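You operate a simulated robot arm through the tools that you are given. There is no shell and no other tool.

Carry out the task below with a simulated robot arm. There is one attempt and no reset: what you move stays moved.

## Task
Put things in order on the top of the washer unit. At the end: the cream dough ball from the top of the washer unit stands where the purple dough piece stood; the purple dough piece stands where the yellow lemon stood; the clear soap bottle is on the green trivet; the yellow lemon stands where the clear soap bottle stood; whatever was shut is shut again. Leave all else as you found it, and nothing knocked over. Set down upright: soap bottle.

Only the result counts: the job must be done as asked and must still hold three seconds after the hand-in. Knocking over, shifting, dropping, spilling or breaking anything else fails it.

## Robot
A 7-joint arm with a two-finger gripper, fixed in place. Base frame: the origin is at the foot of the arm, x ahead of it, y to its left, z up; the work surface is at about z = 920. Units: mm, degrees, N and s.
With the tool pointing down near the work surface it reaches from about 340 to 720 mm from the base axis. Its first joint turns from -66.0 to 66.0 degrees. Payload 2.45 kg.
The tool frame sits at the grasp point between the pads (the TCP): z along the fingers, y along the line on which they close. The tips reach 26 mm beyond it. The gripper opens to 96 mm. The gripper's body begins 69 mm behind the TCP.
Orientation is that of the tool frame in the base frame, as a unit quaternion [x, y, z, w]. With the fingers straight down and closing along the base's y, the tool's x points along the base's -x, its y along +y and its z along -z.

## Interface
- The arm moves only by the tool jog_arm. Its argument "increments" is a list of rows, each a list of 7 numbers: the turn, a rotation vector about the base's x, y, z in degrees, then the shift along the base's x, y, z in mm, then the closure, from 0 (fully open) to 1 (shut). In form: [[wx, wy, wz, dx, dy, dz, claw], ...]. A call has 1 to 20 rows; each row shifts and turns the commanded pose from where the row before left it. Each row takes 0.2 s and may step no farther than 50 mm and 8.6 degrees from the row before; otherwise, or with a gripper value out of range, the whole call is refused. Where a pose cannot be reached the arm comes as near as it can. A force on the tool above 40 N (or 10 N above the force at the start of the call, whichever is more), or a blocked arm, ends the call early, and 0.2 s more pass. The fingers move at their own pace and stop on an object; they squeeze with about 26 N. The grip force told is the motor's: it shows also when the fingers shut on nothing. Time passes only in rows, and 0.2 s behind the last, so rows that do not move let the fingers close. The reply holds the time, the measured pose of the TCP, the force on the tool along the base axes, the opening and the grip force, in the units named above and with some noise, with the torque about the TCP (base axes, N m) and any sound that the robot's microphone picked up, and new pictures: "views" is both (left out), scene, wrist or none.
- Cameras (640 x 400 px; columns grow to the right, rows downward): "scene" is fixed at [154.4, -379.3, 1433.7]; the picture's right is [0.88, -0.48, 0.00], its down [-0.22, -0.41, -0.89] and it looks along [0.43, 0.78, -0.46] (base axes); focal length 310 px, centre (320, 200). "wrist" rides on the gripper at [82, 3, -98] in the tool frame; the picture's right is [-0.04, 1.00, 0.00], its down [-0.73, -0.03, -0.68] and it looks along [-0.68, -0.03, 0.73] (tool axes); focal length 256 px, centre (320, 200). There is no depth. A picture from a camera that has moved, and an enlarged one, comes with that camera's place and axes in the base frame and with its lens.
- close_up(camera, box): a new picture of the part [left, top, right, bottom] of that camera's present view, enlarged. It takes no simulated time.
- job_done(): hands the job in; it is judged then, once.

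Nothing tells you positions but the pictures and the camera data. Unless the task says otherwise, let go and move clear before handing in.

The tools are called after "Request:" by a JSON object that holds its "api" and its "payload". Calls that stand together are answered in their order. jog_arm: Moves the arm, as the interface text tells. Its arguments: {"type":"object","properties":{"increments":{"type":"array","items":{"type":"array","items":{"type":"number"}}},"views":{"type":"string","enum":["both","scene","wrist","none"]}},"required":["increments"]} The other tools are called the same way: close_up (camera, box) takes an enlarged picture of a part of a camera's view; job_done () hands the job in.

At the start:

```text
t: 0.0
tool_pos: [379.1, 303.2, 1268.1]
tool_rot: [-0.001, 1.0, 0.0, 0.0]
contact_force: [0.5, 0.7, -0.1]
torque: [0.01, 0.02, 0.03]
grip_width: 96.0
gripper_force: 0.0
```

scene: 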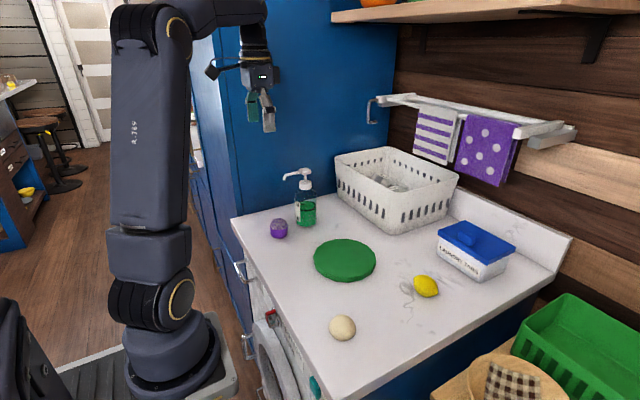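
wrist: 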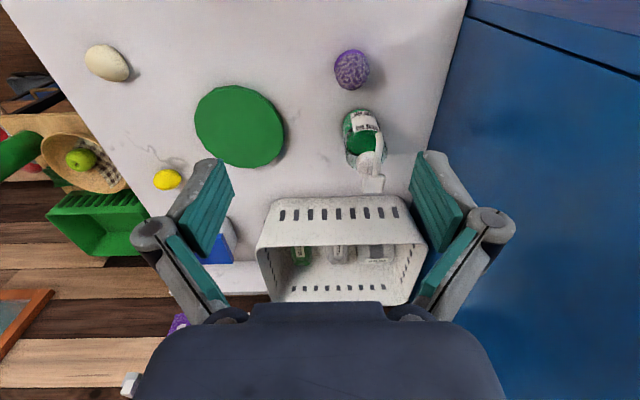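

I see the washer top with a purple dough piece, soap bottle, green trivet, cream dough ball and lemon. First I take enlarged views to locate them well.

Request:
{"api": "close_up", "payload": {"camera": "scene", "box": [220, 140, 380, 240]}}

Request:
{"api": "close_up", "payload": {"camera": "scene", "box": [300, 230, 460, 350]}}

Request:
{"api": "close_up", "payload": {"camera": "wrist", "box": [60, 20, 460, 270]}}

```text
4.00 times, centred on (300, 190) of scene
camera zoom: at [154.4, -379.3, 1433.7], right [0.88, -0.48, 0.0], down [-0.22, -0.41, -0.89], along [0.43, 0.78, -0.46], focal length 1239 px, centre (400, 240)
```

zoom: 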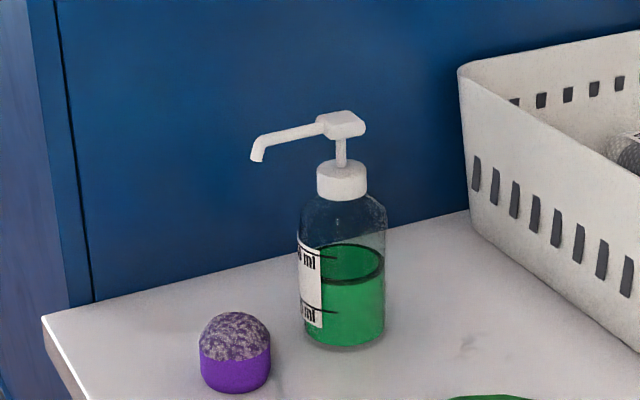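

```text
3.33 times, centred on (380, 290) of scene
camera zoom: at [154.4, -379.3, 1433.7], right [0.88, -0.48, 0.0], down [-0.22, -0.41, -0.89], along [0.43, 0.78, -0.46], focal length 1032 px, centre (120, -100)
```

zoom: 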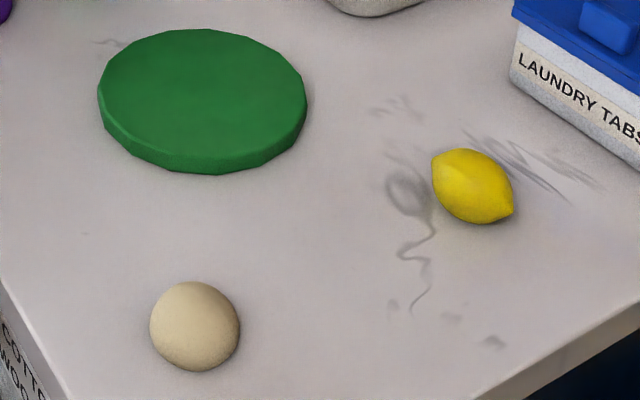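

```text
1.60 times, centred on (260, 145) of wrist
camera zoom: at [296.5, 306.9, 1365.5], right [0.04, 1.0, 0.0], down [0.73, -0.03, 0.68], along [0.68, -0.03, -0.73], focal length 410 px, centre (416, 288)
```

zoom: 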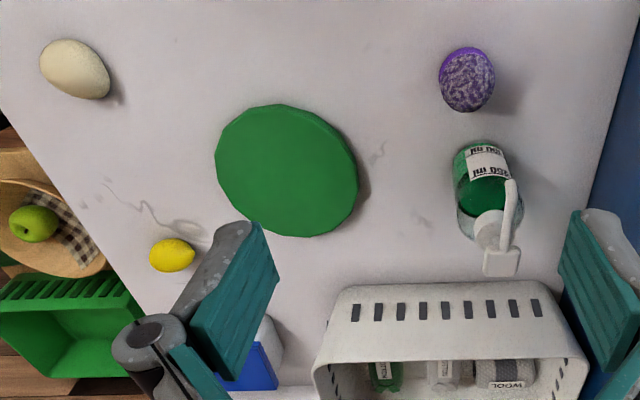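

The bottle is at about (520, 378), the trivet at (517, 152), the lemon at (619, -30), purple at (419, 352) and cream at (393, -33). The order is bottle, lemon, purple, cream. I move the wrist camera nearer to the bottle for a better look.

Request:
{"api": "jog_arm", "payload": {"increments": [[0, 0, 0, 20, 24, -22, 0], [0, 0, 0, 20, 24, -22, 0], [0, 0, 0, 20, 24, -22, 0], [0, 0, 0, 0, 0, 0, 0]]}}

```text
t: 1.0
tool_pos: [438.0, 374.8, 1201.1]
tool_rot: [0.0, 1.0, 0.0, 0.001]
contact_force: [0.0, 0.3, 0.2]
torque: [-0.01, 0.02, 0.04]
grip_width: 96.2
gripper_force: 0.1
camera wrist: at [355.7, 378.9, 1299.5], right [0.04, 1.0, 0.0], down [0.73, -0.03, 0.68], along [0.68, -0.03, -0.73], focal length 256 px, centre (320, 200)
```

scene: 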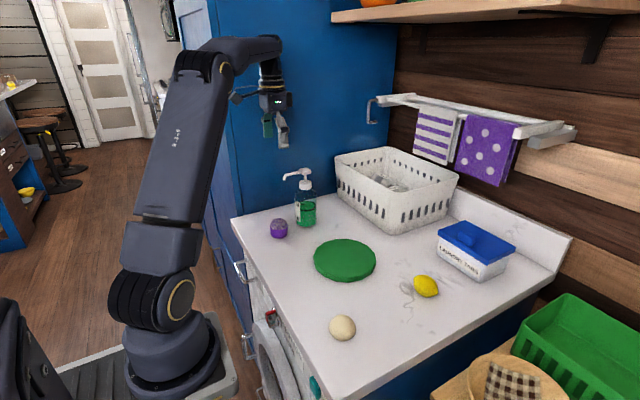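
wrist: 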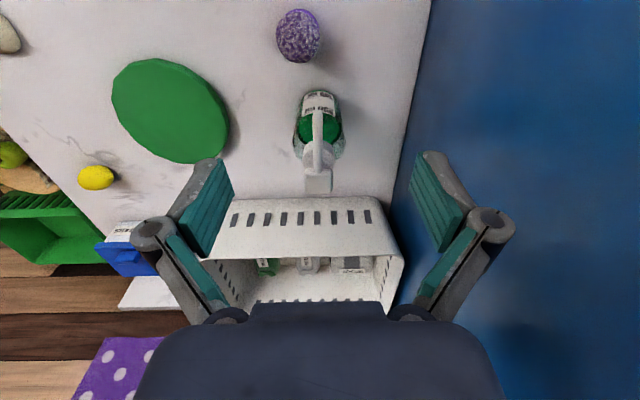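

The bottle is nearly in the middle of the wrist picture. I enlarge it.

Request:
{"api": "close_up", "payload": {"camera": "wrist", "box": [240, 0, 400, 200]}}

Request:
{"api": "close_up", "payload": {"camera": "scene", "box": [270, 155, 350, 235]}}

```text
2.00 times, centred on (320, 100) of wrist
camera zoom: at [355.7, 378.9, 1299.5], right [0.04, 1.0, 0.0], down [0.73, -0.03, 0.68], along [0.68, -0.03, -0.73], focal length 512 px, centre (320, 400)
```

zoom: 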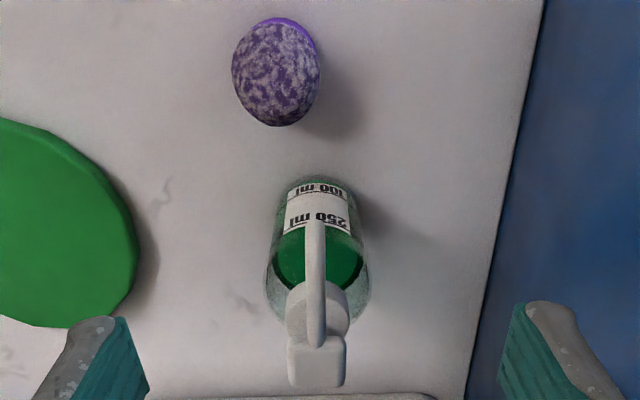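

```text
5.00 times, centred on (310, 195) of scene
camera zoom: at [154.4, -379.3, 1433.7], right [0.88, -0.48, 0.0], down [-0.22, -0.41, -0.89], along [0.43, 0.78, -0.46], focal length 1548 px, centre (370, 225)
```

zoom: 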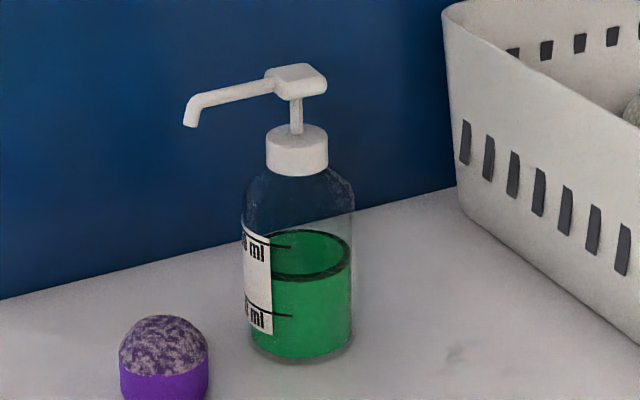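

The bottle axis looks to be at about (523, 370), with its cap at z of about 1042 to 1061 and its pump head top near 1099. I move above it and check alignment before descending.

Request:
{"api": "jog_arm", "payload": {"increments": [[0, 0, 0, 43, -2, 0, 0], [0, 0, 0, 42, -2, 0, 0], [0, 0, 0, 0, 0, -25, 0], [0, 0, 0, 0, 0, -25, 0], [0, 0, 0, 0, 0, 0, 0]]}}

Request:
{"api": "close_up", "payload": {"camera": "scene", "box": [240, 95, 380, 235]}}

```text
t: 2.2
tool_pos: [512.3, 370.5, 1152.2]
tool_rot: [0.0, 1.0, 0.0, 0.0]
contact_force: [-0.1, 0.1, 0.9]
torque: [-0.01, 0.01, -0.01]
grip_width: 96.1
gripper_force: 0.1
out of reach, approached as far as the arm can: row 2
camera wrist: at [430.8, 375.1, 1250.3], right [0.04, 1.0, 0.0], down [0.73, -0.03, 0.68], along [0.68, -0.03, -0.73], focal length 256 px, centre (320, 200)
```

scene: 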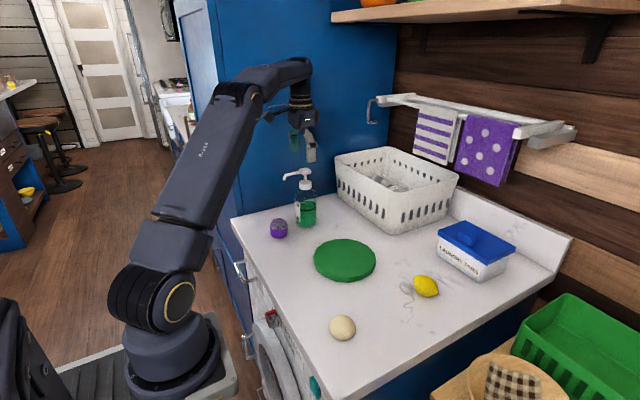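
wrist: 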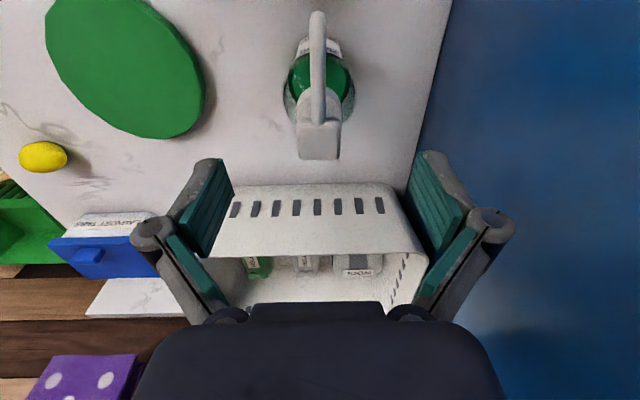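

```text
2.86 times, centred on (310, 165) of scene
camera zoom: at [154.4, -379.3, 1433.7], right [0.88, -0.48, 0.0], down [-0.22, -0.41, -0.89], along [0.43, 0.78, -0.46], focal length 885 px, centre (349, 300)
```

zoom: 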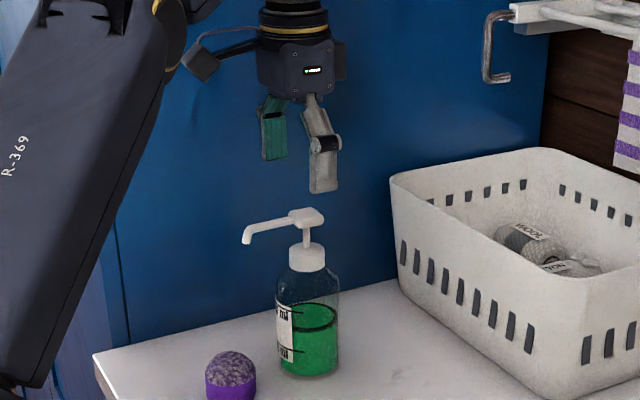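

The arm was stopped by its reach at this height, 8 to 10 mm short. I enlarge the wrist view to refine the bottle axis before going lower, where the reach grows.

Request:
{"api": "close_up", "payload": {"camera": "wrist", "box": [240, 0, 400, 180]}}

```text
2.22 times, centred on (320, 90) of wrist
camera zoom: at [430.8, 375.1, 1250.3], right [0.04, 1.0, 0.0], down [0.73, -0.03, 0.68], along [0.68, -0.03, -0.73], focal length 569 px, centre (320, 444)
```

zoom: 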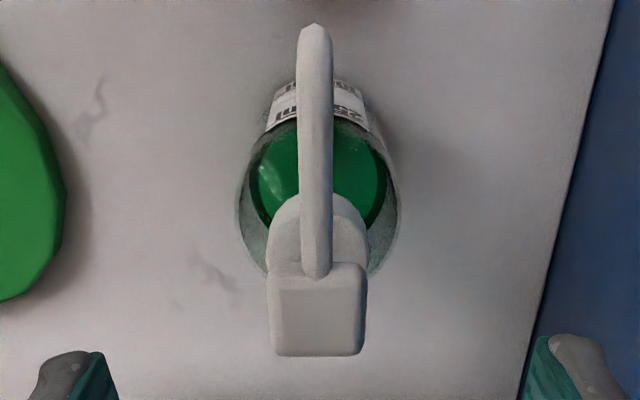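

I take the bottle axis to be at (519, 370.5). I now descend slowly to put the fingertips at cap height, still open.

Request:
{"api": "jog_arm", "payload": {"increments": [[0, 0, 0, 0, 0, -20, 0], [0, 0, 0, 3, 0, -20, 0], [0, 0, 0, 4, 0, -20, 0], [0, 0, 0, 0, 0, -12, 0], [0, 0, 0, 0, 0, 0, 0]]}}

Request:
{"api": "close_up", "payload": {"camera": "scene", "box": [260, 120, 360, 235]}}

Request:
{"api": "close_up", "payload": {"camera": "wrist", "box": [220, 0, 430, 220]}}

```text
t: 3.4
tool_pos: [521.6, 370.5, 1080.9]
tool_rot: [-0.001, 1.0, 0.0, 0.0]
contact_force: [0.1, 0.3, -0.1]
torque: [0.06, 0.02, -0.01]
grip_width: 95.9
gripper_force: 0.0
camera wrist: at [438.5, 374.6, 1178.5], right [0.04, 1.0, 0.0], down [0.73, -0.03, 0.68], along [0.68, -0.03, -0.73], focal length 256 px, centre (320, 200)
```

scene: 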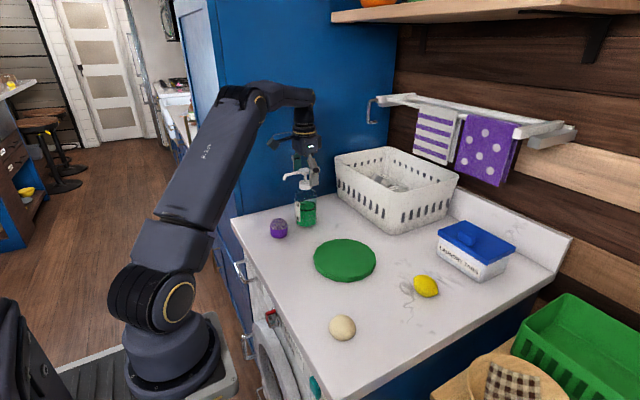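
wrist: 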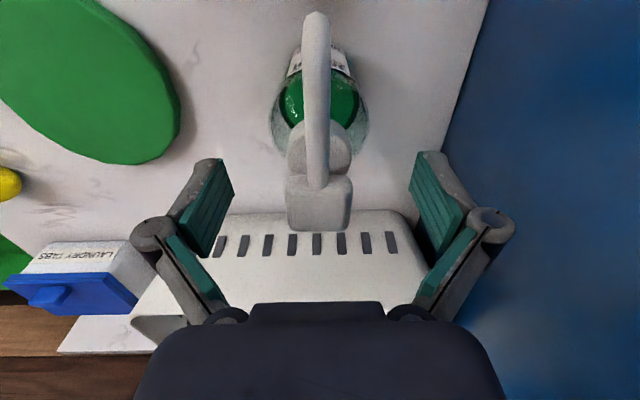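

```text
3.48 times, centred on (310, 178) of scene
camera zoom: at [154.4, -379.3, 1433.7], right [0.88, -0.48, 0.0], down [-0.22, -0.41, -0.89], along [0.43, 0.78, -0.46], focal length 1077 px, centre (355, 278)
```

zoom: 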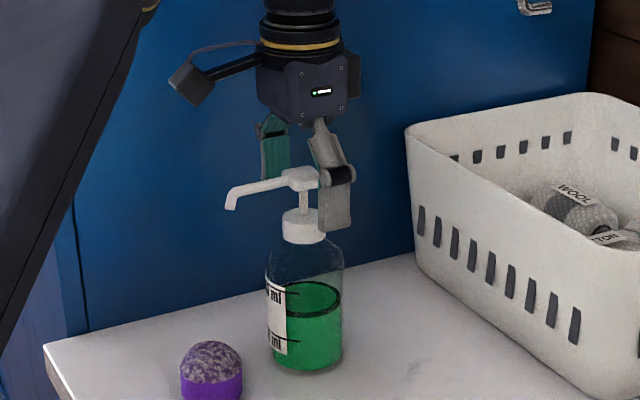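

```text
1.82 times, centred on (325, 110) of wrist
camera zoom: at [438.5, 374.6, 1178.5], right [0.04, 1.0, 0.0], down [0.73, -0.03, 0.68], along [0.68, -0.03, -0.73], focal length 465 px, centre (311, 364)
```

zoom: 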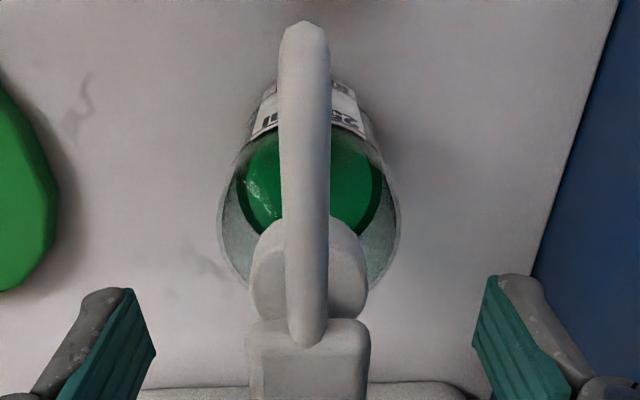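

The fingers straddle the pump head cleanly. I go down 10 mm more, shift x by -4, and close on the cap.

Request:
{"api": "jog_arm", "payload": {"increments": [[0, 0, 0, -4, 0.5, -10, 0], [0, 0, 0, 0, 0, 0, 0], [0, 0, 0, 0, 0, 0, 1], [0, 0, 0, 0, 0, 0, 1], [0, 0, 0, 0, 0, 0, 1], [0, 0, 0, 0, 0, 0, 1], [0, 0, 0, 0, 0, 0, 1], [0, 0, 0, 0, 0, 0, 1]]}}

Request:
{"api": "close_up", "payload": {"camera": "scene", "box": [260, 120, 360, 235]}}

Request:
{"api": "close_up", "payload": {"camera": "wrist", "box": [220, 0, 430, 240]}}

```text
t: 5.2
tool_pos: [517.6, 370.9, 1070.1]
tool_rot: [0.0, 1.0, -0.001, 0.0]
contact_force: [0.1, -0.4, 1.6]
torque: [-0.06, 0.02, -0.01]
grip_width: 35.5
gripper_force: 26.2
camera wrist: at [434.1, 375.2, 1168.1], right [0.04, 1.0, 0.0], down [0.73, -0.03, 0.68], along [0.68, -0.03, -0.73], focal length 256 px, centre (320, 200)
```

scene: 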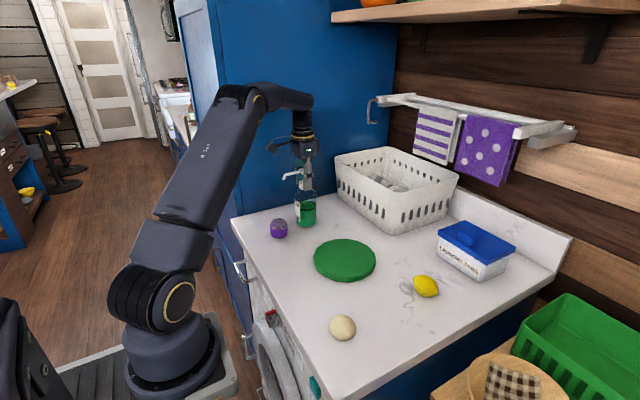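
wrist: 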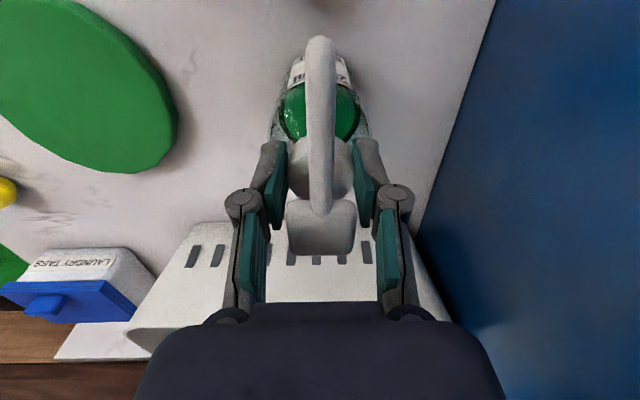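

```text
3.48 times, centred on (310, 178) of scene
camera zoom: at [154.4, -379.3, 1433.7], right [0.88, -0.48, 0.0], down [-0.22, -0.41, -0.89], along [0.43, 0.78, -0.46], focal length 1077 px, centre (355, 278)
```

zoom: 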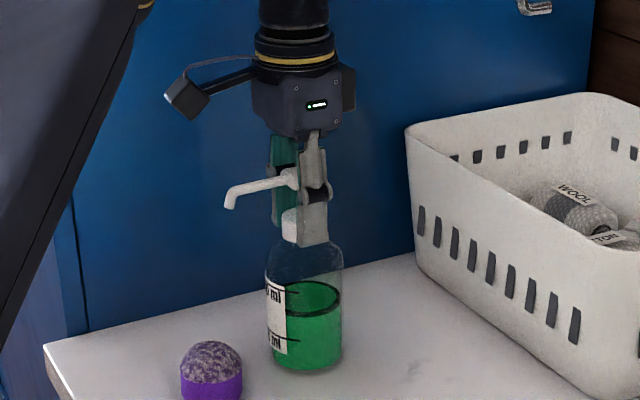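

```text
1.67 times, centred on (325, 120) of wrist
camera zoom: at [434.1, 375.2, 1168.1], right [0.04, 1.0, 0.0], down [0.73, -0.03, 0.68], along [0.68, -0.03, -0.73], focal length 427 px, centre (312, 333)
```

zoom: 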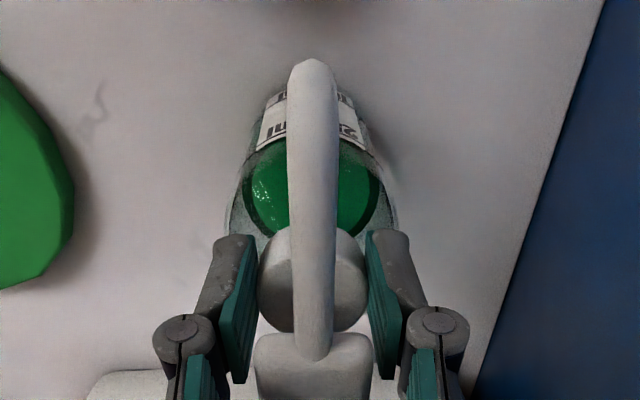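

The cap is held (35.5 mm wide, 26 N). I lift the bottle slightly and check the load.

Request:
{"api": "jog_arm", "payload": {"increments": [[0, 0, 0, 0, 0, 6, 1], [0, 0, 0, 0, 0, 10, 1], [0, 0, 0, 0, 0, 12, 1], [0, 0, 0, 0, 0, 12, 1], [0, 0, 0, 0, 0, 0, 1]]}}

Request:
{"api": "close_up", "payload": {"camera": "scene", "box": [260, 120, 360, 235]}}

```text
t: 6.4
tool_pos: [516.2, 372.0, 1109.0]
tool_rot: [0.0, 1.0, 0.0, 0.0]
contact_force: [0.5, -0.8, -2.6]
torque: [0.0, 0.01, -0.02]
grip_width: 36.1
gripper_force: 25.9
camera wrist: at [434.0, 376.0, 1207.9], right [0.04, 1.0, 0.0], down [0.73, -0.03, 0.68], along [0.68, -0.03, -0.73], focal length 256 px, centre (320, 200)
```

scene: 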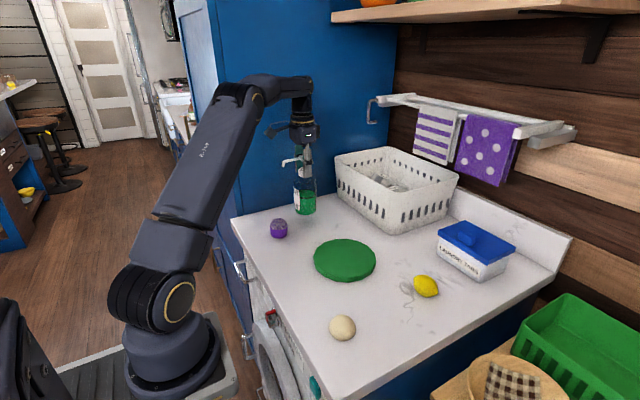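
wrist: 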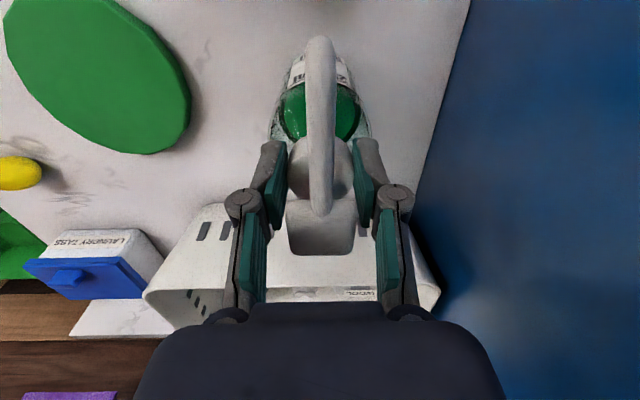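

```text
3.48 times, centred on (310, 178) of scene
camera zoom: at [154.5, -379.2, 1433.7], right [0.88, -0.48, 0.0], down [-0.22, -0.41, -0.89], along [0.43, 0.78, -0.46], focal length 1077 px, centre (355, 278)
```

zoom: 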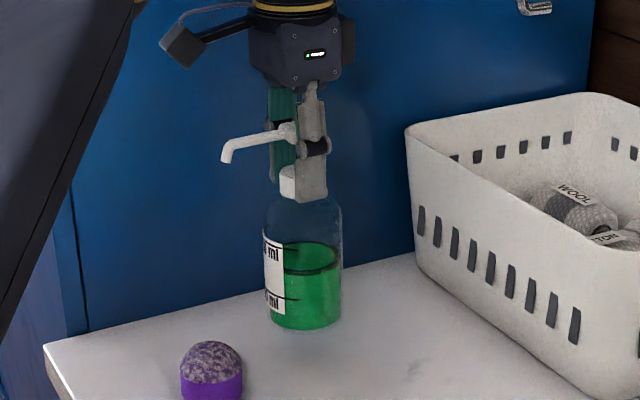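

The bottle hangs upright with its full weight (about 2.6 N) on the gripper. I carry it along -y to above the trivet.

Request:
{"api": "jog_arm", "payload": {"increments": [[0, 0, 0, 0, -12, 0, 1], [0, 0, 0, 0, -22, 5, 1], [0, 0, 0, 0, -30, 5, 1], [0, 0, 0, 0, -30, 0, 1], [0, 0, 0, 0, -30, 0, 1], [0, 0, 0, 0, -30, 0, 1], [0, 0, 0, 0, -30, 0, 1], [0, 0, 0, 0, -22, 0, 1], [0, 0, 0, 0, -13, 0, 1], [0, 0, 0, 0, 0, 0, 1], [0, 0, 0, 0, 0, 0, 1]]}}

Request:
{"api": "close_up", "payload": {"camera": "scene", "box": [280, 130, 420, 300]}}

```text
t: 8.8
tool_pos: [516.5, 152.2, 1119.8]
tool_rot: [0.0, 1.0, 0.0, 0.0]
contact_force: [0.8, 0.9, -1.8]
torque: [0.01, 0.02, -0.02]
grip_width: 35.3
gripper_force: 25.7
camera wrist: at [433.9, 156.4, 1217.2], right [0.04, 1.0, 0.0], down [0.73, -0.03, 0.68], along [0.68, -0.03, -0.73], focal length 256 px, centre (320, 200)
```

scene: 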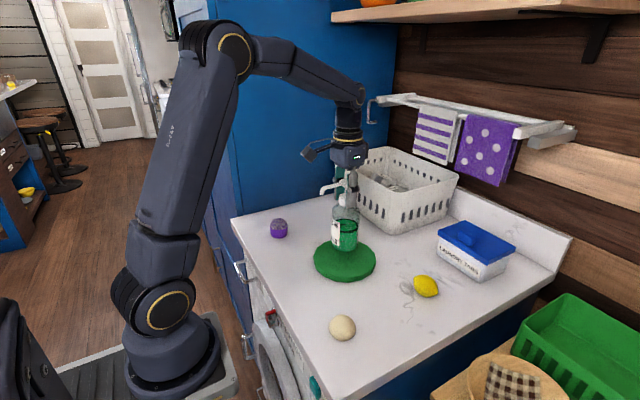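
wrist: 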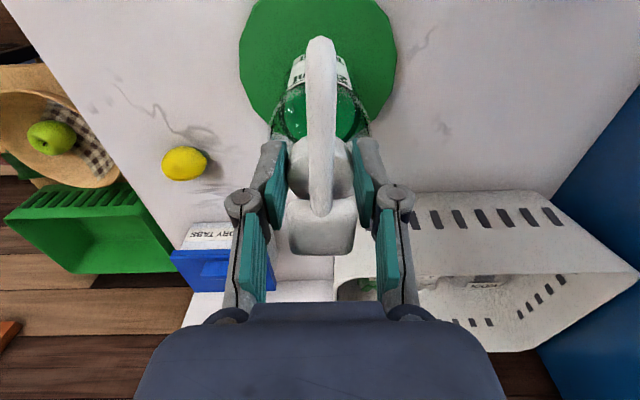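

```text
2.35 times, centred on (350, 215) of scene
camera zoom: at [154.5, -379.3, 1433.7], right [0.88, -0.48, 0.0], down [-0.22, -0.41, -0.89], along [0.43, 0.78, -0.46], focal length 729 px, centre (249, 165)
```

zoom: 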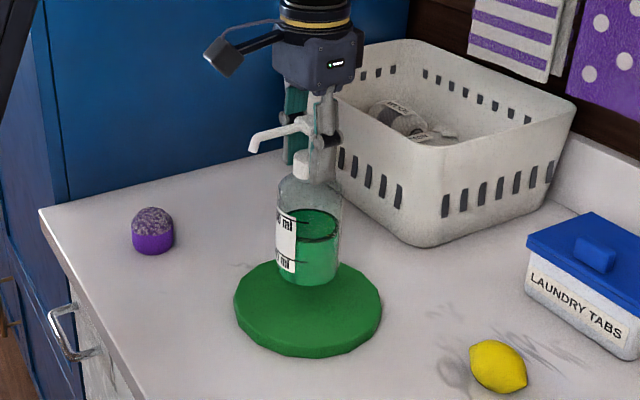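

The bottle hangs over the middle of the trivet. I lower it, gently near contact.

Request:
{"api": "jog_arm", "payload": {"increments": [[0, 0, 0, 0, -1, -12, 1], [0, 0, 0, 0, 0, -12, 1], [0, 0, 0, 0, 0, -7, 1], [0, 0, 0, 0, 0, -2, 1], [0, 0, 0, 0, 0, -2, 1], [0, 0, 0, 0, 0, 0, 1]], "views": "scene"}}

Request:
{"api": "close_up", "payload": {"camera": "scene", "box": [300, 170, 400, 290]}}

```text
t: 10.2
tool_pos: [516.4, 152.0, 1086.5]
tool_rot: [0.0, 1.0, 0.0, 0.002]
contact_force: [0.9, -2.1, 20.6]
torque: [-0.11, -0.18, 0.06]
grip_width: 35.6
gripper_force: 25.5
```

scene: 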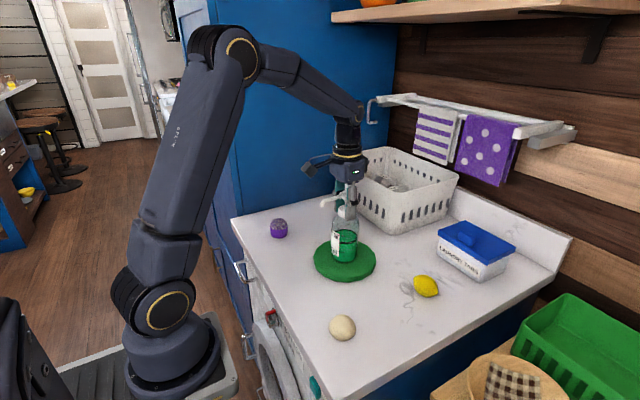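

```text
3.33 times, centred on (350, 230) of scene
camera zoom: at [154.1, -379.5, 1433.7], right [0.88, -0.48, 0.0], down [-0.22, -0.4, -0.89], along [0.43, 0.78, -0.46], focal length 1032 px, centre (220, 100)
```

zoom: 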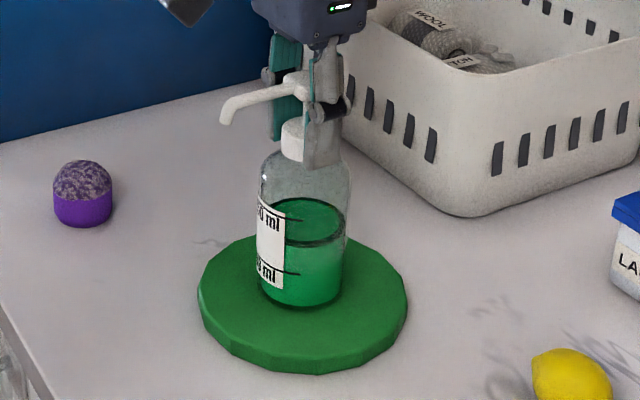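

There is contact on the trivet (20 N). I ease up by 1.5 mm, open, and rise straight up.

Request:
{"api": "jog_arm", "payload": {"increments": [[0, 0, 0, 0, 0, 1.5, 1], [0, 0, 0, 0, 0, 0, 1]], "views": "none"}}

```text
t: 10.8
tool_pos: [515.2, 152.2, 1085.0]
tool_rot: [0.0, 1.0, 0.0, 0.001]
contact_force: [2.8, -1.0, 10.7]
torque: [0.05, -0.73, -0.01]
grip_width: 35.7
gripper_force: 26.6
```

Still 10 N of push, so I ease a bit more and then open.

Request:
{"api": "jog_arm", "payload": {"increments": [[0, 0, 0, 0, 0, 0.8, 1], [0, 0, 0, 0, 0, 0, 1], [0, 0, 0, 0, 0, 0, 0.8], [0, 0, 0, 0, 0, 0, 0.5], [0, 0, 0, 0, 0, 0, 0], [0, 0, 0, 0, 0, 0, 0], [0, 0, 0, 0, 0, 0, 0]]}}

Request:
{"api": "close_up", "payload": {"camera": "scene", "box": [300, 170, 400, 290]}}

```text
t: 12.4
tool_pos: [516.2, 152.1, 1087.9]
tool_rot: [0.0, 1.0, 0.0, -0.001]
contact_force: [-0.2, -0.2, -0.1]
torque: [-0.01, 0.01, 0.01]
grip_width: 96.0
gripper_force: 0.1
camera wrist: at [433.6, 156.3, 1185.2], right [0.04, 1.0, 0.0], down [0.73, -0.03, 0.68], along [0.68, -0.03, -0.73], focal length 256 px, centre (320, 200)
```

scene: 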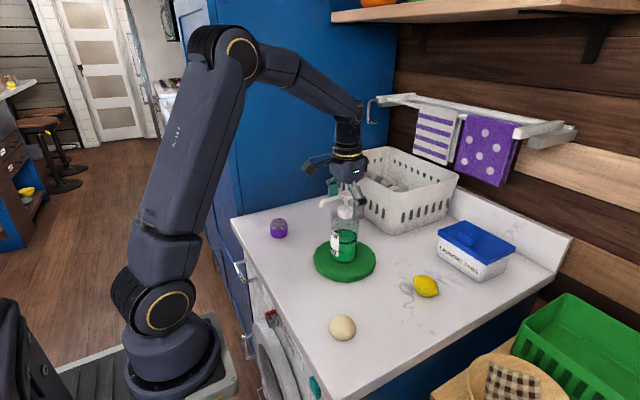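
wrist: 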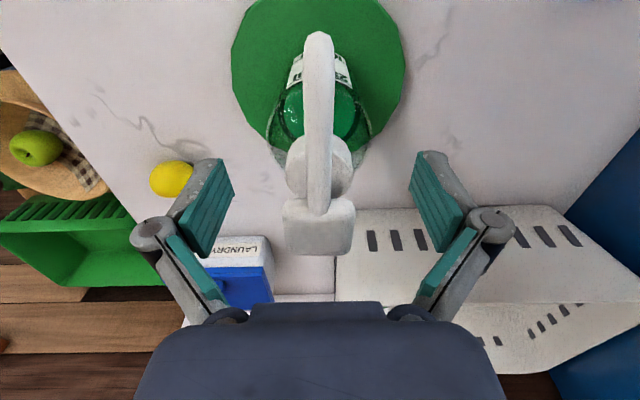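

```text
3.33 times, centred on (350, 230) of scene
camera zoom: at [154.4, -379.3, 1433.7], right [0.88, -0.48, 0.0], down [-0.22, -0.41, -0.89], along [0.43, 0.78, -0.46], focal length 1032 px, centre (220, 100)
```

zoom: 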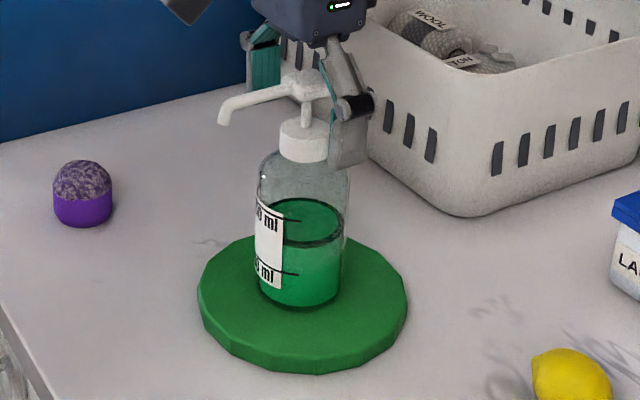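

The bottle stands on the trivet. I rise clear of the pump head and move to look at the lemon from above.

Request:
{"api": "jog_arm", "payload": {"increments": [[0, 0, 0, 0, 0, 15, 0], [0, 0, 0, 0, 0, 25, 0], [0, 0, 0, 0, 0, 25, 0], [0, 0, 0, 0, 0, 20, 0], [0, 0, 0, 0, -30, 0, 0], [0, 0, 0, 8, -40, 0, 0], [0, 0, 0, 8, -40, 0, 0], [0, 0, 0, 8, -40, -10, 0], [0, 0, 0, 10, -32, -25, 0], [0, 0, 0, 0, 0, -25, 0], [0, 0, 0, 0, 0, 0, 0]]}}

Request:
{"api": "close_up", "payload": {"camera": "scene", "box": [300, 170, 460, 300]}}

Request:
{"api": "close_up", "payload": {"camera": "wrist", "box": [220, 20, 420, 180]}}

```text
t: 14.8
tool_pos: [550.4, -29.7, 1111.1]
tool_rot: [0.001, 1.0, 0.0, -0.001]
contact_force: [0.2, -0.6, -0.1]
torque: [0.03, 0.02, -0.01]
grip_width: 95.9
gripper_force: 0.0
camera wrist: at [469.2, -25.0, 1209.4], right [0.04, 1.0, 0.0], down [0.73, -0.03, 0.68], along [0.68, -0.03, -0.73], focal length 256 px, centre (320, 200)
```

scene: 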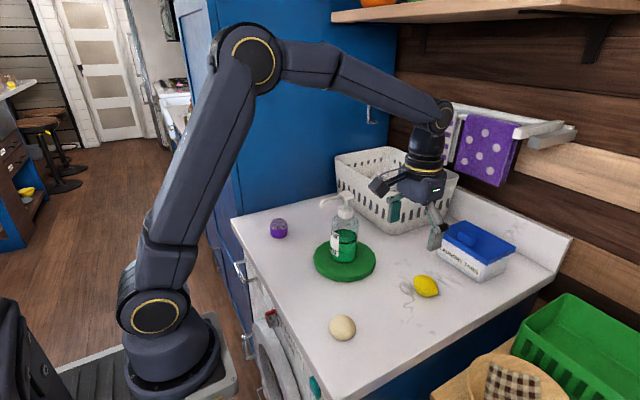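
wrist: 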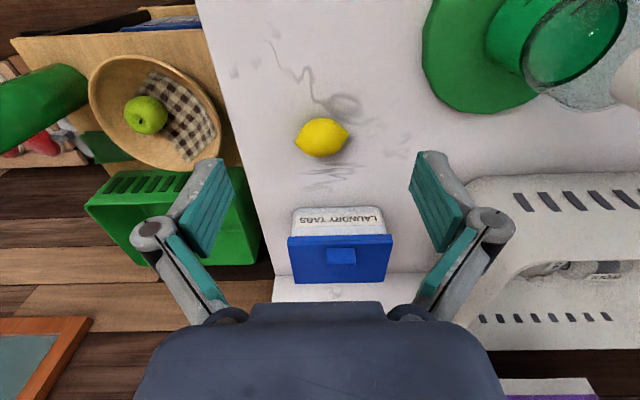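

```text
3.08 times, centred on (380, 235) of scene
camera zoom: at [154.4, -379.3, 1433.7], right [0.88, -0.48, 0.0], down [-0.22, -0.41, -0.89], along [0.43, 0.78, -0.46], focal length 953 px, centre (135, 92)
```

zoom: 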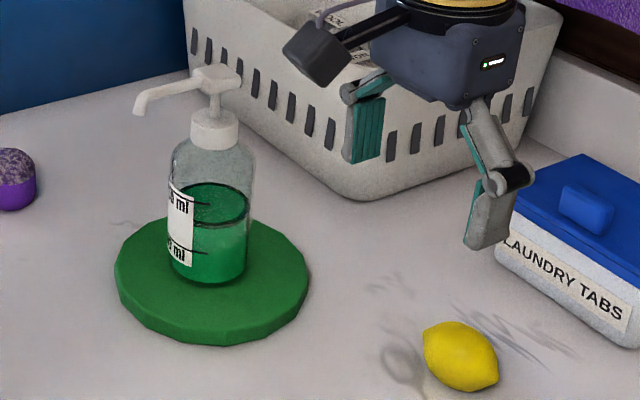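

```text
2.50 times, centred on (320, 100) of wrist
camera zoom: at [469.2, -25.0, 1209.4], right [0.04, 1.0, 0.0], down [0.73, -0.03, 0.68], along [0.68, -0.03, -0.73], focal length 640 px, centre (320, 450)
```

zoom: 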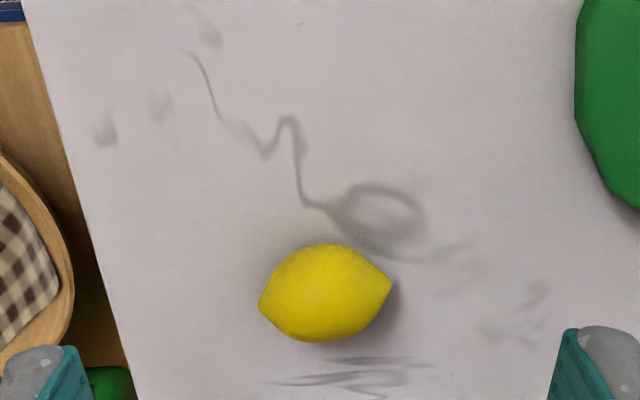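

The lemon lies at about (617, -29.5), its long axis mostly along y. I turn the gripper by about -74° so that it closes across the lemon, and move above it.

Request:
{"api": "jog_arm", "payload": {"increments": [[0, 0, -8.2, 7, 0, 0, 0], [0, 0, -8.2, 7, 0, 0, 0], [0, 0, -8.2, 7, 0, 0, 0], [0, 0, -8.2, 8, 0, 0, 0], [0, 0, -8.2, 8, 0, 0, 0], [0, 0, -8.2, 8, 0, -5, 0], [0, 0, -8.2, 8, 0, -5, 0], [0, 0, -8.2, 8, 0, -10, 0], [0, 0, -8.2, 5.6, 0, -10, 0], [0, 0, 0, 0, 0, 0, 0]]}}

Request:
{"api": "close_up", "payload": {"camera": "wrist", "box": [220, 20, 420, 220]}}

```text
t: 17.0
tool_pos: [616.3, -29.5, 1082.2]
tool_rot: [0.601, 0.799, 0.0, 0.0]
contact_force: [-0.8, -0.2, -0.9]
torque: [0.01, -0.02, 0.02]
grip_width: 96.0
gripper_force: 0.1
camera wrist: at [596.3, 50.8, 1179.7], right [0.97, 0.24, 0.0], down [0.17, -0.71, 0.68], along [0.16, -0.66, -0.73], focal length 256 px, centre (320, 200)
```

scene: 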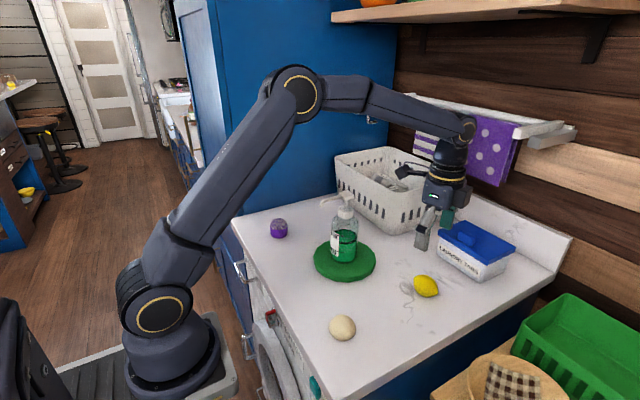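
wrist: 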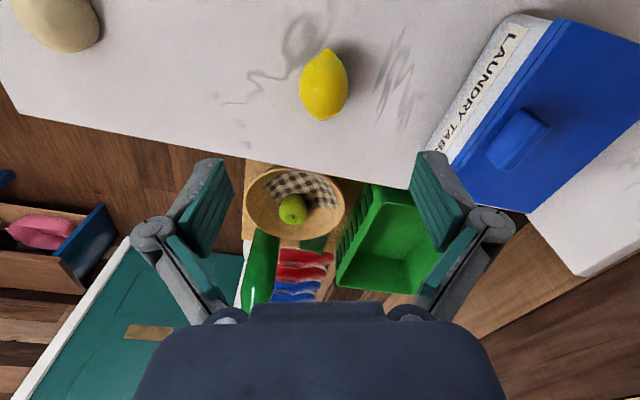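

```text
2.00 times, centred on (320, 120) of wrist
camera zoom: at [596.3, 50.8, 1179.7], right [0.97, 0.24, 0.0], down [0.17, -0.71, 0.68], along [0.16, -0.66, -0.73], focal length 512 px, centre (320, 360)
```

zoom: 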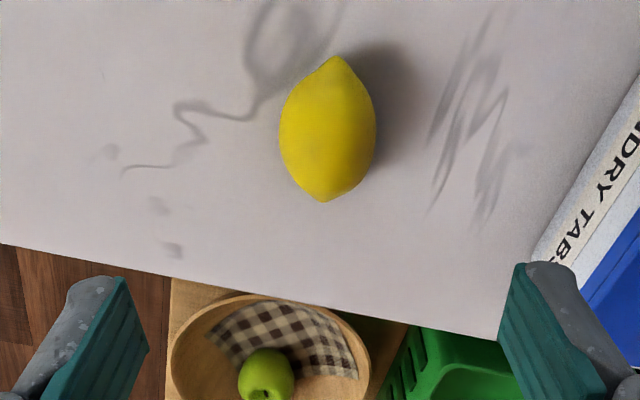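

The gripper closes across the lemon as intended. I descend to just above it and check.

Request:
{"api": "jog_arm", "payload": {"increments": [[0, 0, 0, 1.5, 2, -25, 0], [0, 0, 0, 0, 0, -25, 0], [0, 0, 0, 0, 0, -25, 0], [0, 0, 0, 0, 0, 0, 0]]}}

Request:
{"api": "close_up", "payload": {"camera": "scene", "box": [360, 180, 500, 310]}}

Request:
{"api": "close_up", "payload": {"camera": "wrist", "box": [220, 20, 420, 220]}}

```text
t: 18.0
tool_pos: [616.0, -29.1, 1005.2]
tool_rot: [0.601, 0.8, 0.0, 0.0]
contact_force: [-0.5, 0.4, 0.7]
torque: [0.02, 0.01, -0.01]
grip_width: 96.0
gripper_force: 0.0
camera wrist: at [597.4, 51.5, 1103.6], right [0.97, 0.24, 0.0], down [0.18, -0.71, 0.68], along [0.16, -0.66, -0.73], focal length 256 px, centre (320, 200)
```

scene: 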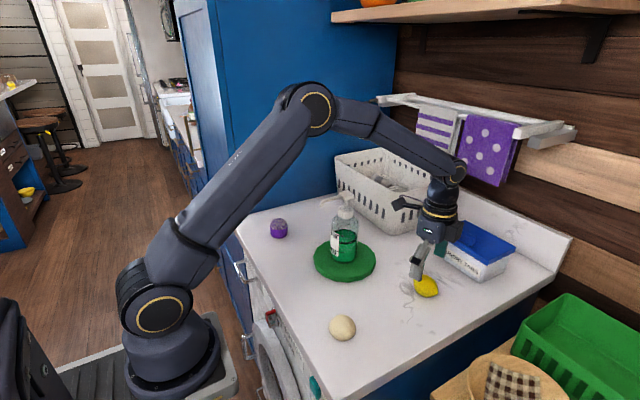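
wrist: 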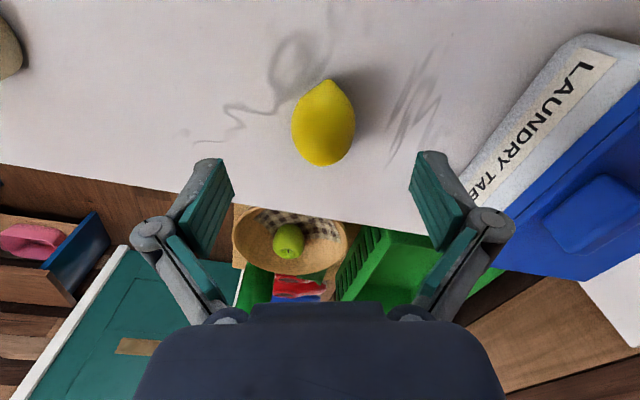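

```text
3.08 times, centred on (430, 245) of scene
camera zoom: at [154.4, -379.3, 1433.7], right [0.88, -0.48, 0.0], down [-0.22, -0.41, -0.89], along [0.43, 0.78, -0.46], focal length 953 px, centre (-18, 62)
```

zoom: 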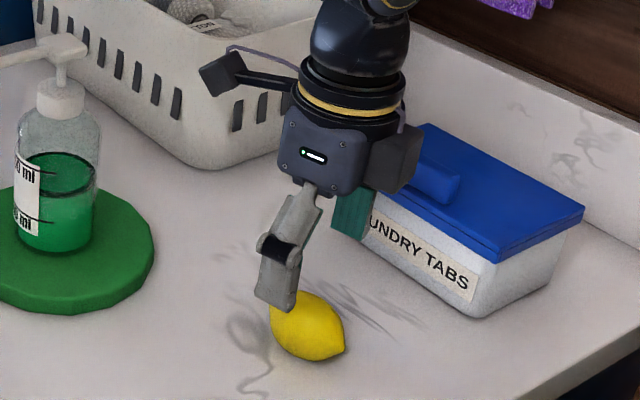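

```text
2.00 times, centred on (320, 120) of wrist
camera zoom: at [597.4, 51.5, 1103.6], right [0.97, 0.24, 0.0], down [0.18, -0.71, 0.68], along [0.16, -0.66, -0.73], focal length 512 px, centre (320, 360)
```

zoom: 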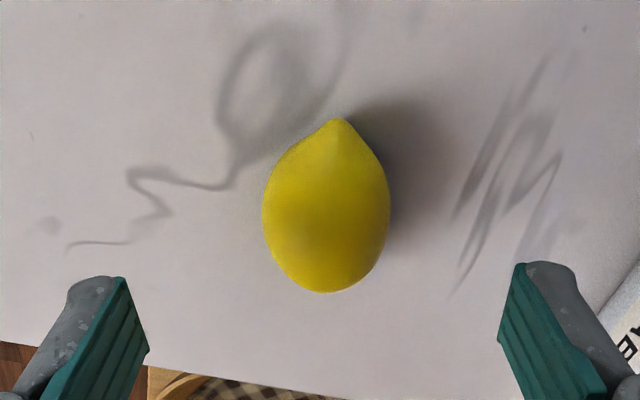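

The lemon centre is at about (617.5, -27). I descend to grasp height and close.

Request:
{"api": "jog_arm", "payload": {"increments": [[0, 0, 0, 1.5, 2, -20, 0], [0, 0, 0, 0, 0, -20, 0], [0, 0, 0, 0, 0, -11, 0], [0, 0, 0, 0, 0, 0, 0]], "views": "wrist"}}

Request:
{"api": "close_up", "payload": {"camera": "scene", "box": [360, 180, 500, 310]}}

```text
t: 19.0
tool_pos: [620.3, -26.7, 954.8]
tool_rot: [0.601, 0.799, -0.001, 0.0]
contact_force: [-0.1, -0.4, 0.0]
torque: [0.03, 0.02, 0.01]
grip_width: 96.2
gripper_force: 0.1
camera wrist: at [599.9, 54.0, 1053.5], right [0.97, 0.24, 0.0], down [0.18, -0.71, 0.68], along [0.16, -0.66, -0.73], focal length 256 px, centre (320, 200)
```

wrist: 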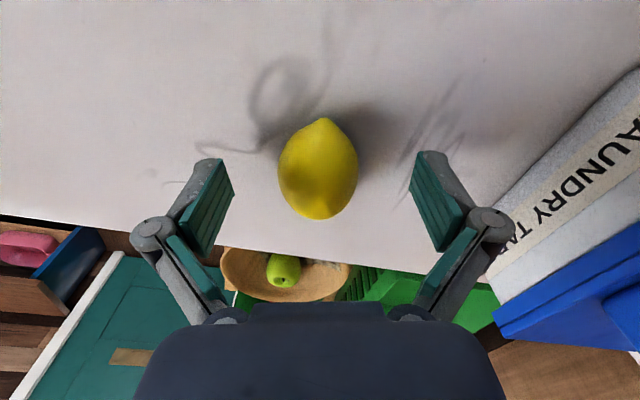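

```text
3.08 times, centred on (430, 245) of scene
camera zoom: at [154.4, -379.3, 1433.7], right [0.88, -0.48, 0.0], down [-0.22, -0.41, -0.89], along [0.43, 0.78, -0.46], focal length 953 px, centre (-18, 62)
```

zoom: 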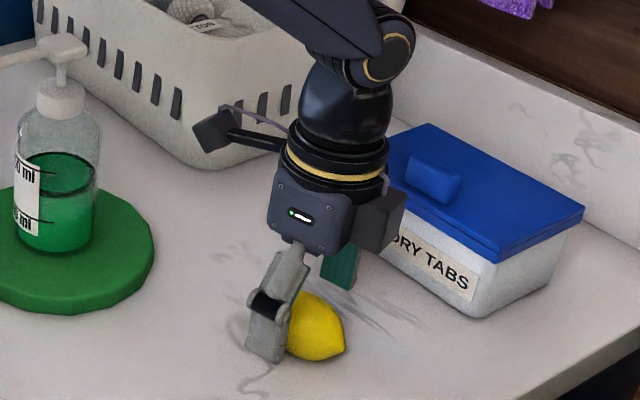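

The fingers are around the lemon. I make a small correction and close.

Request:
{"api": "jog_arm", "payload": {"increments": [[0, 0, 0, -2.5, 2, 0, 0], [0, 0, 0, 0, 0, 0, 0.5], [0, 0, 0, 0, 0, 0, 1], [0, 0, 0, 0, 0, 0, 1], [0, 0, 0, 0, 0, 0, 1], [0, 0, 0, 0, 0, 0, 1], [0, 0, 0, 0, 0, 0, 1]]}}

Request:
{"api": "close_up", "payload": {"camera": "scene", "box": [360, 180, 500, 310]}}

```text
t: 20.6
tool_pos: [617.0, -23.2, 956.1]
tool_rot: [0.601, 0.799, 0.0, 0.0]
contact_force: [0.7, 0.6, 2.2]
torque: [0.0, 0.01, 0.03]
grip_width: 42.6
gripper_force: 26.3
camera wrist: at [596.8, 56.5, 1053.7], right [0.97, 0.24, 0.0], down [0.18, -0.71, 0.68], along [0.16, -0.66, -0.73], focal length 256 px, centre (320, 200)
```

scene: 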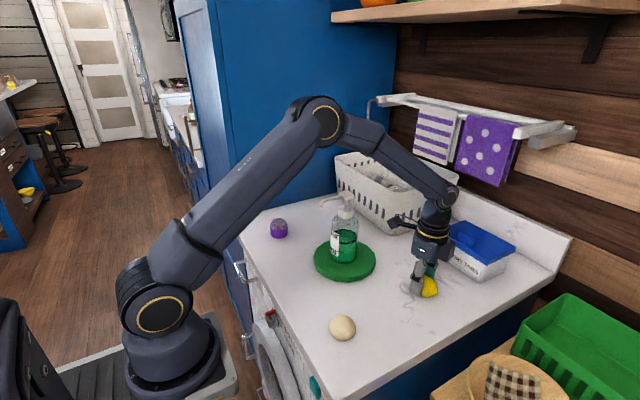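
wrist: 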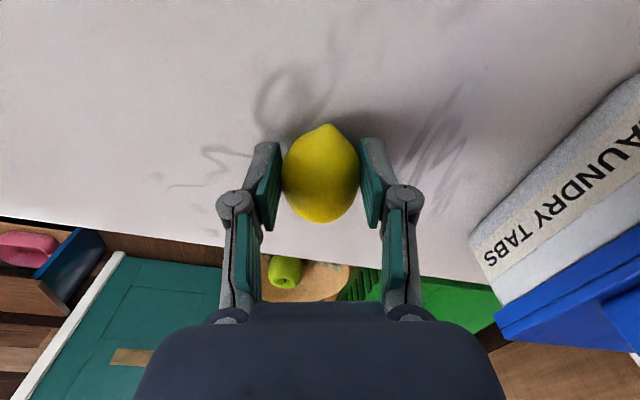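

```text
3.08 times, centred on (430, 245) of scene
camera zoom: at [154.4, -379.3, 1433.7], right [0.88, -0.48, 0.0], down [-0.22, -0.41, -0.89], along [0.43, 0.78, -0.46], focal length 953 px, centre (-18, 62)
```

zoom: 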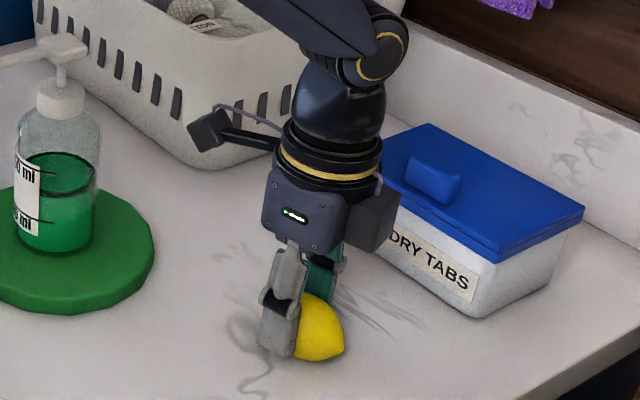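

The lemon is gripped (42.6 mm). I lift it high, carry it over the bottle with clearance, and stop above the bottle's old place at (517, 371).

Request:
{"api": "jog_arm", "payload": {"increments": [[0, 0, 0, 0, 0, 15, 1], [0, 0, 0, 0, 0, 40, 1], [0, 0, 0, 0, 0, 45, 1], [0, 0, 0, 0, 0, 45, 1], [0, 0, 0, -20, 25, 23, 1], [0, 0, 0, -20, 25, 23, 1], [0, 0, 0, -20, 25, 22, 1], [0, 0, 0, -20, 25, 22, 1], [0, 0, 0, -20, 25, 0, 1], [0, 0, 0, 0, 44, 0, 1], [0, 0, 0, 0, 44, 0, 1], [0, 0, 0, 0, 44, 0, 1], [0, 0, 0, 0, 32, -5, 1], [0, 0, 0, 0, 30, -30, 1], [0, 0, 0, 0, 30, -30, 1], [0, 0, 0, 0, 30, -15, 1], [0, 0, 0, 0, 15, -15, 1], [0, 0, 0, 0, 0, 0, 1]]}}

Request:
{"api": "close_up", "payload": {"camera": "scene", "box": [230, 90, 410, 290]}}

```text
t: 24.4
tool_pos: [518.0, 369.7, 1097.9]
tool_rot: [0.601, 0.8, -0.001, 0.0]
contact_force: [-0.6, 0.3, -0.3]
torque: [-0.02, 0.02, 0.02]
grip_width: 42.3
gripper_force: 26.0
camera wrist: at [498.8, 450.3, 1195.6], right [0.97, 0.24, 0.0], down [0.18, -0.71, 0.68], along [0.16, -0.66, -0.73], focal length 256 px, centre (320, 200)
```

scene: 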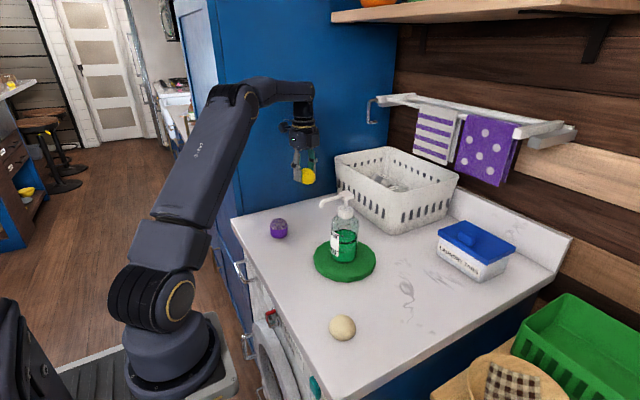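
wrist: 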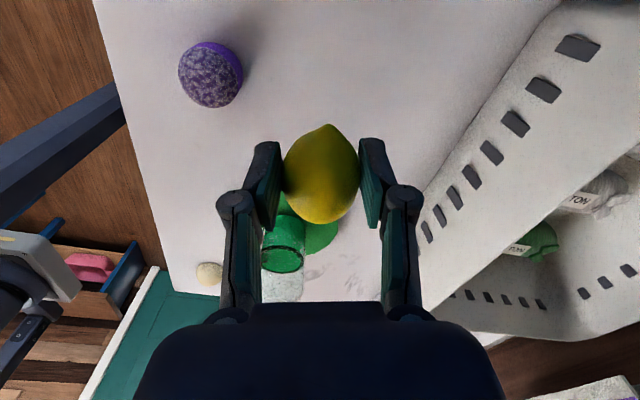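

```text
2.00 times, centred on (320, 190) of scene
camera zoom: at [154.5, -379.2, 1433.7], right [0.88, -0.48, 0.0], down [-0.22, -0.41, -0.89], along [0.43, 0.78, -0.46], focal length 619 px, centre (320, 220)
```

zoom: 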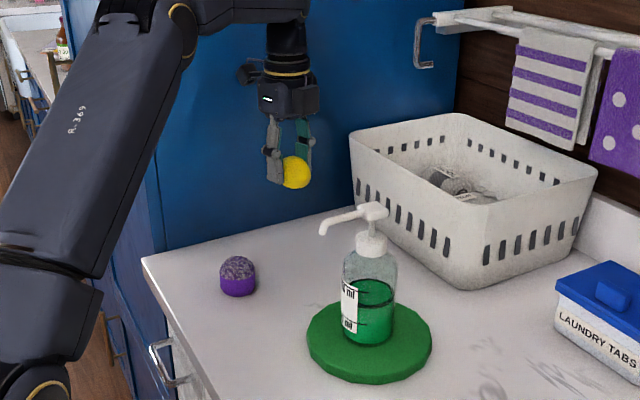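

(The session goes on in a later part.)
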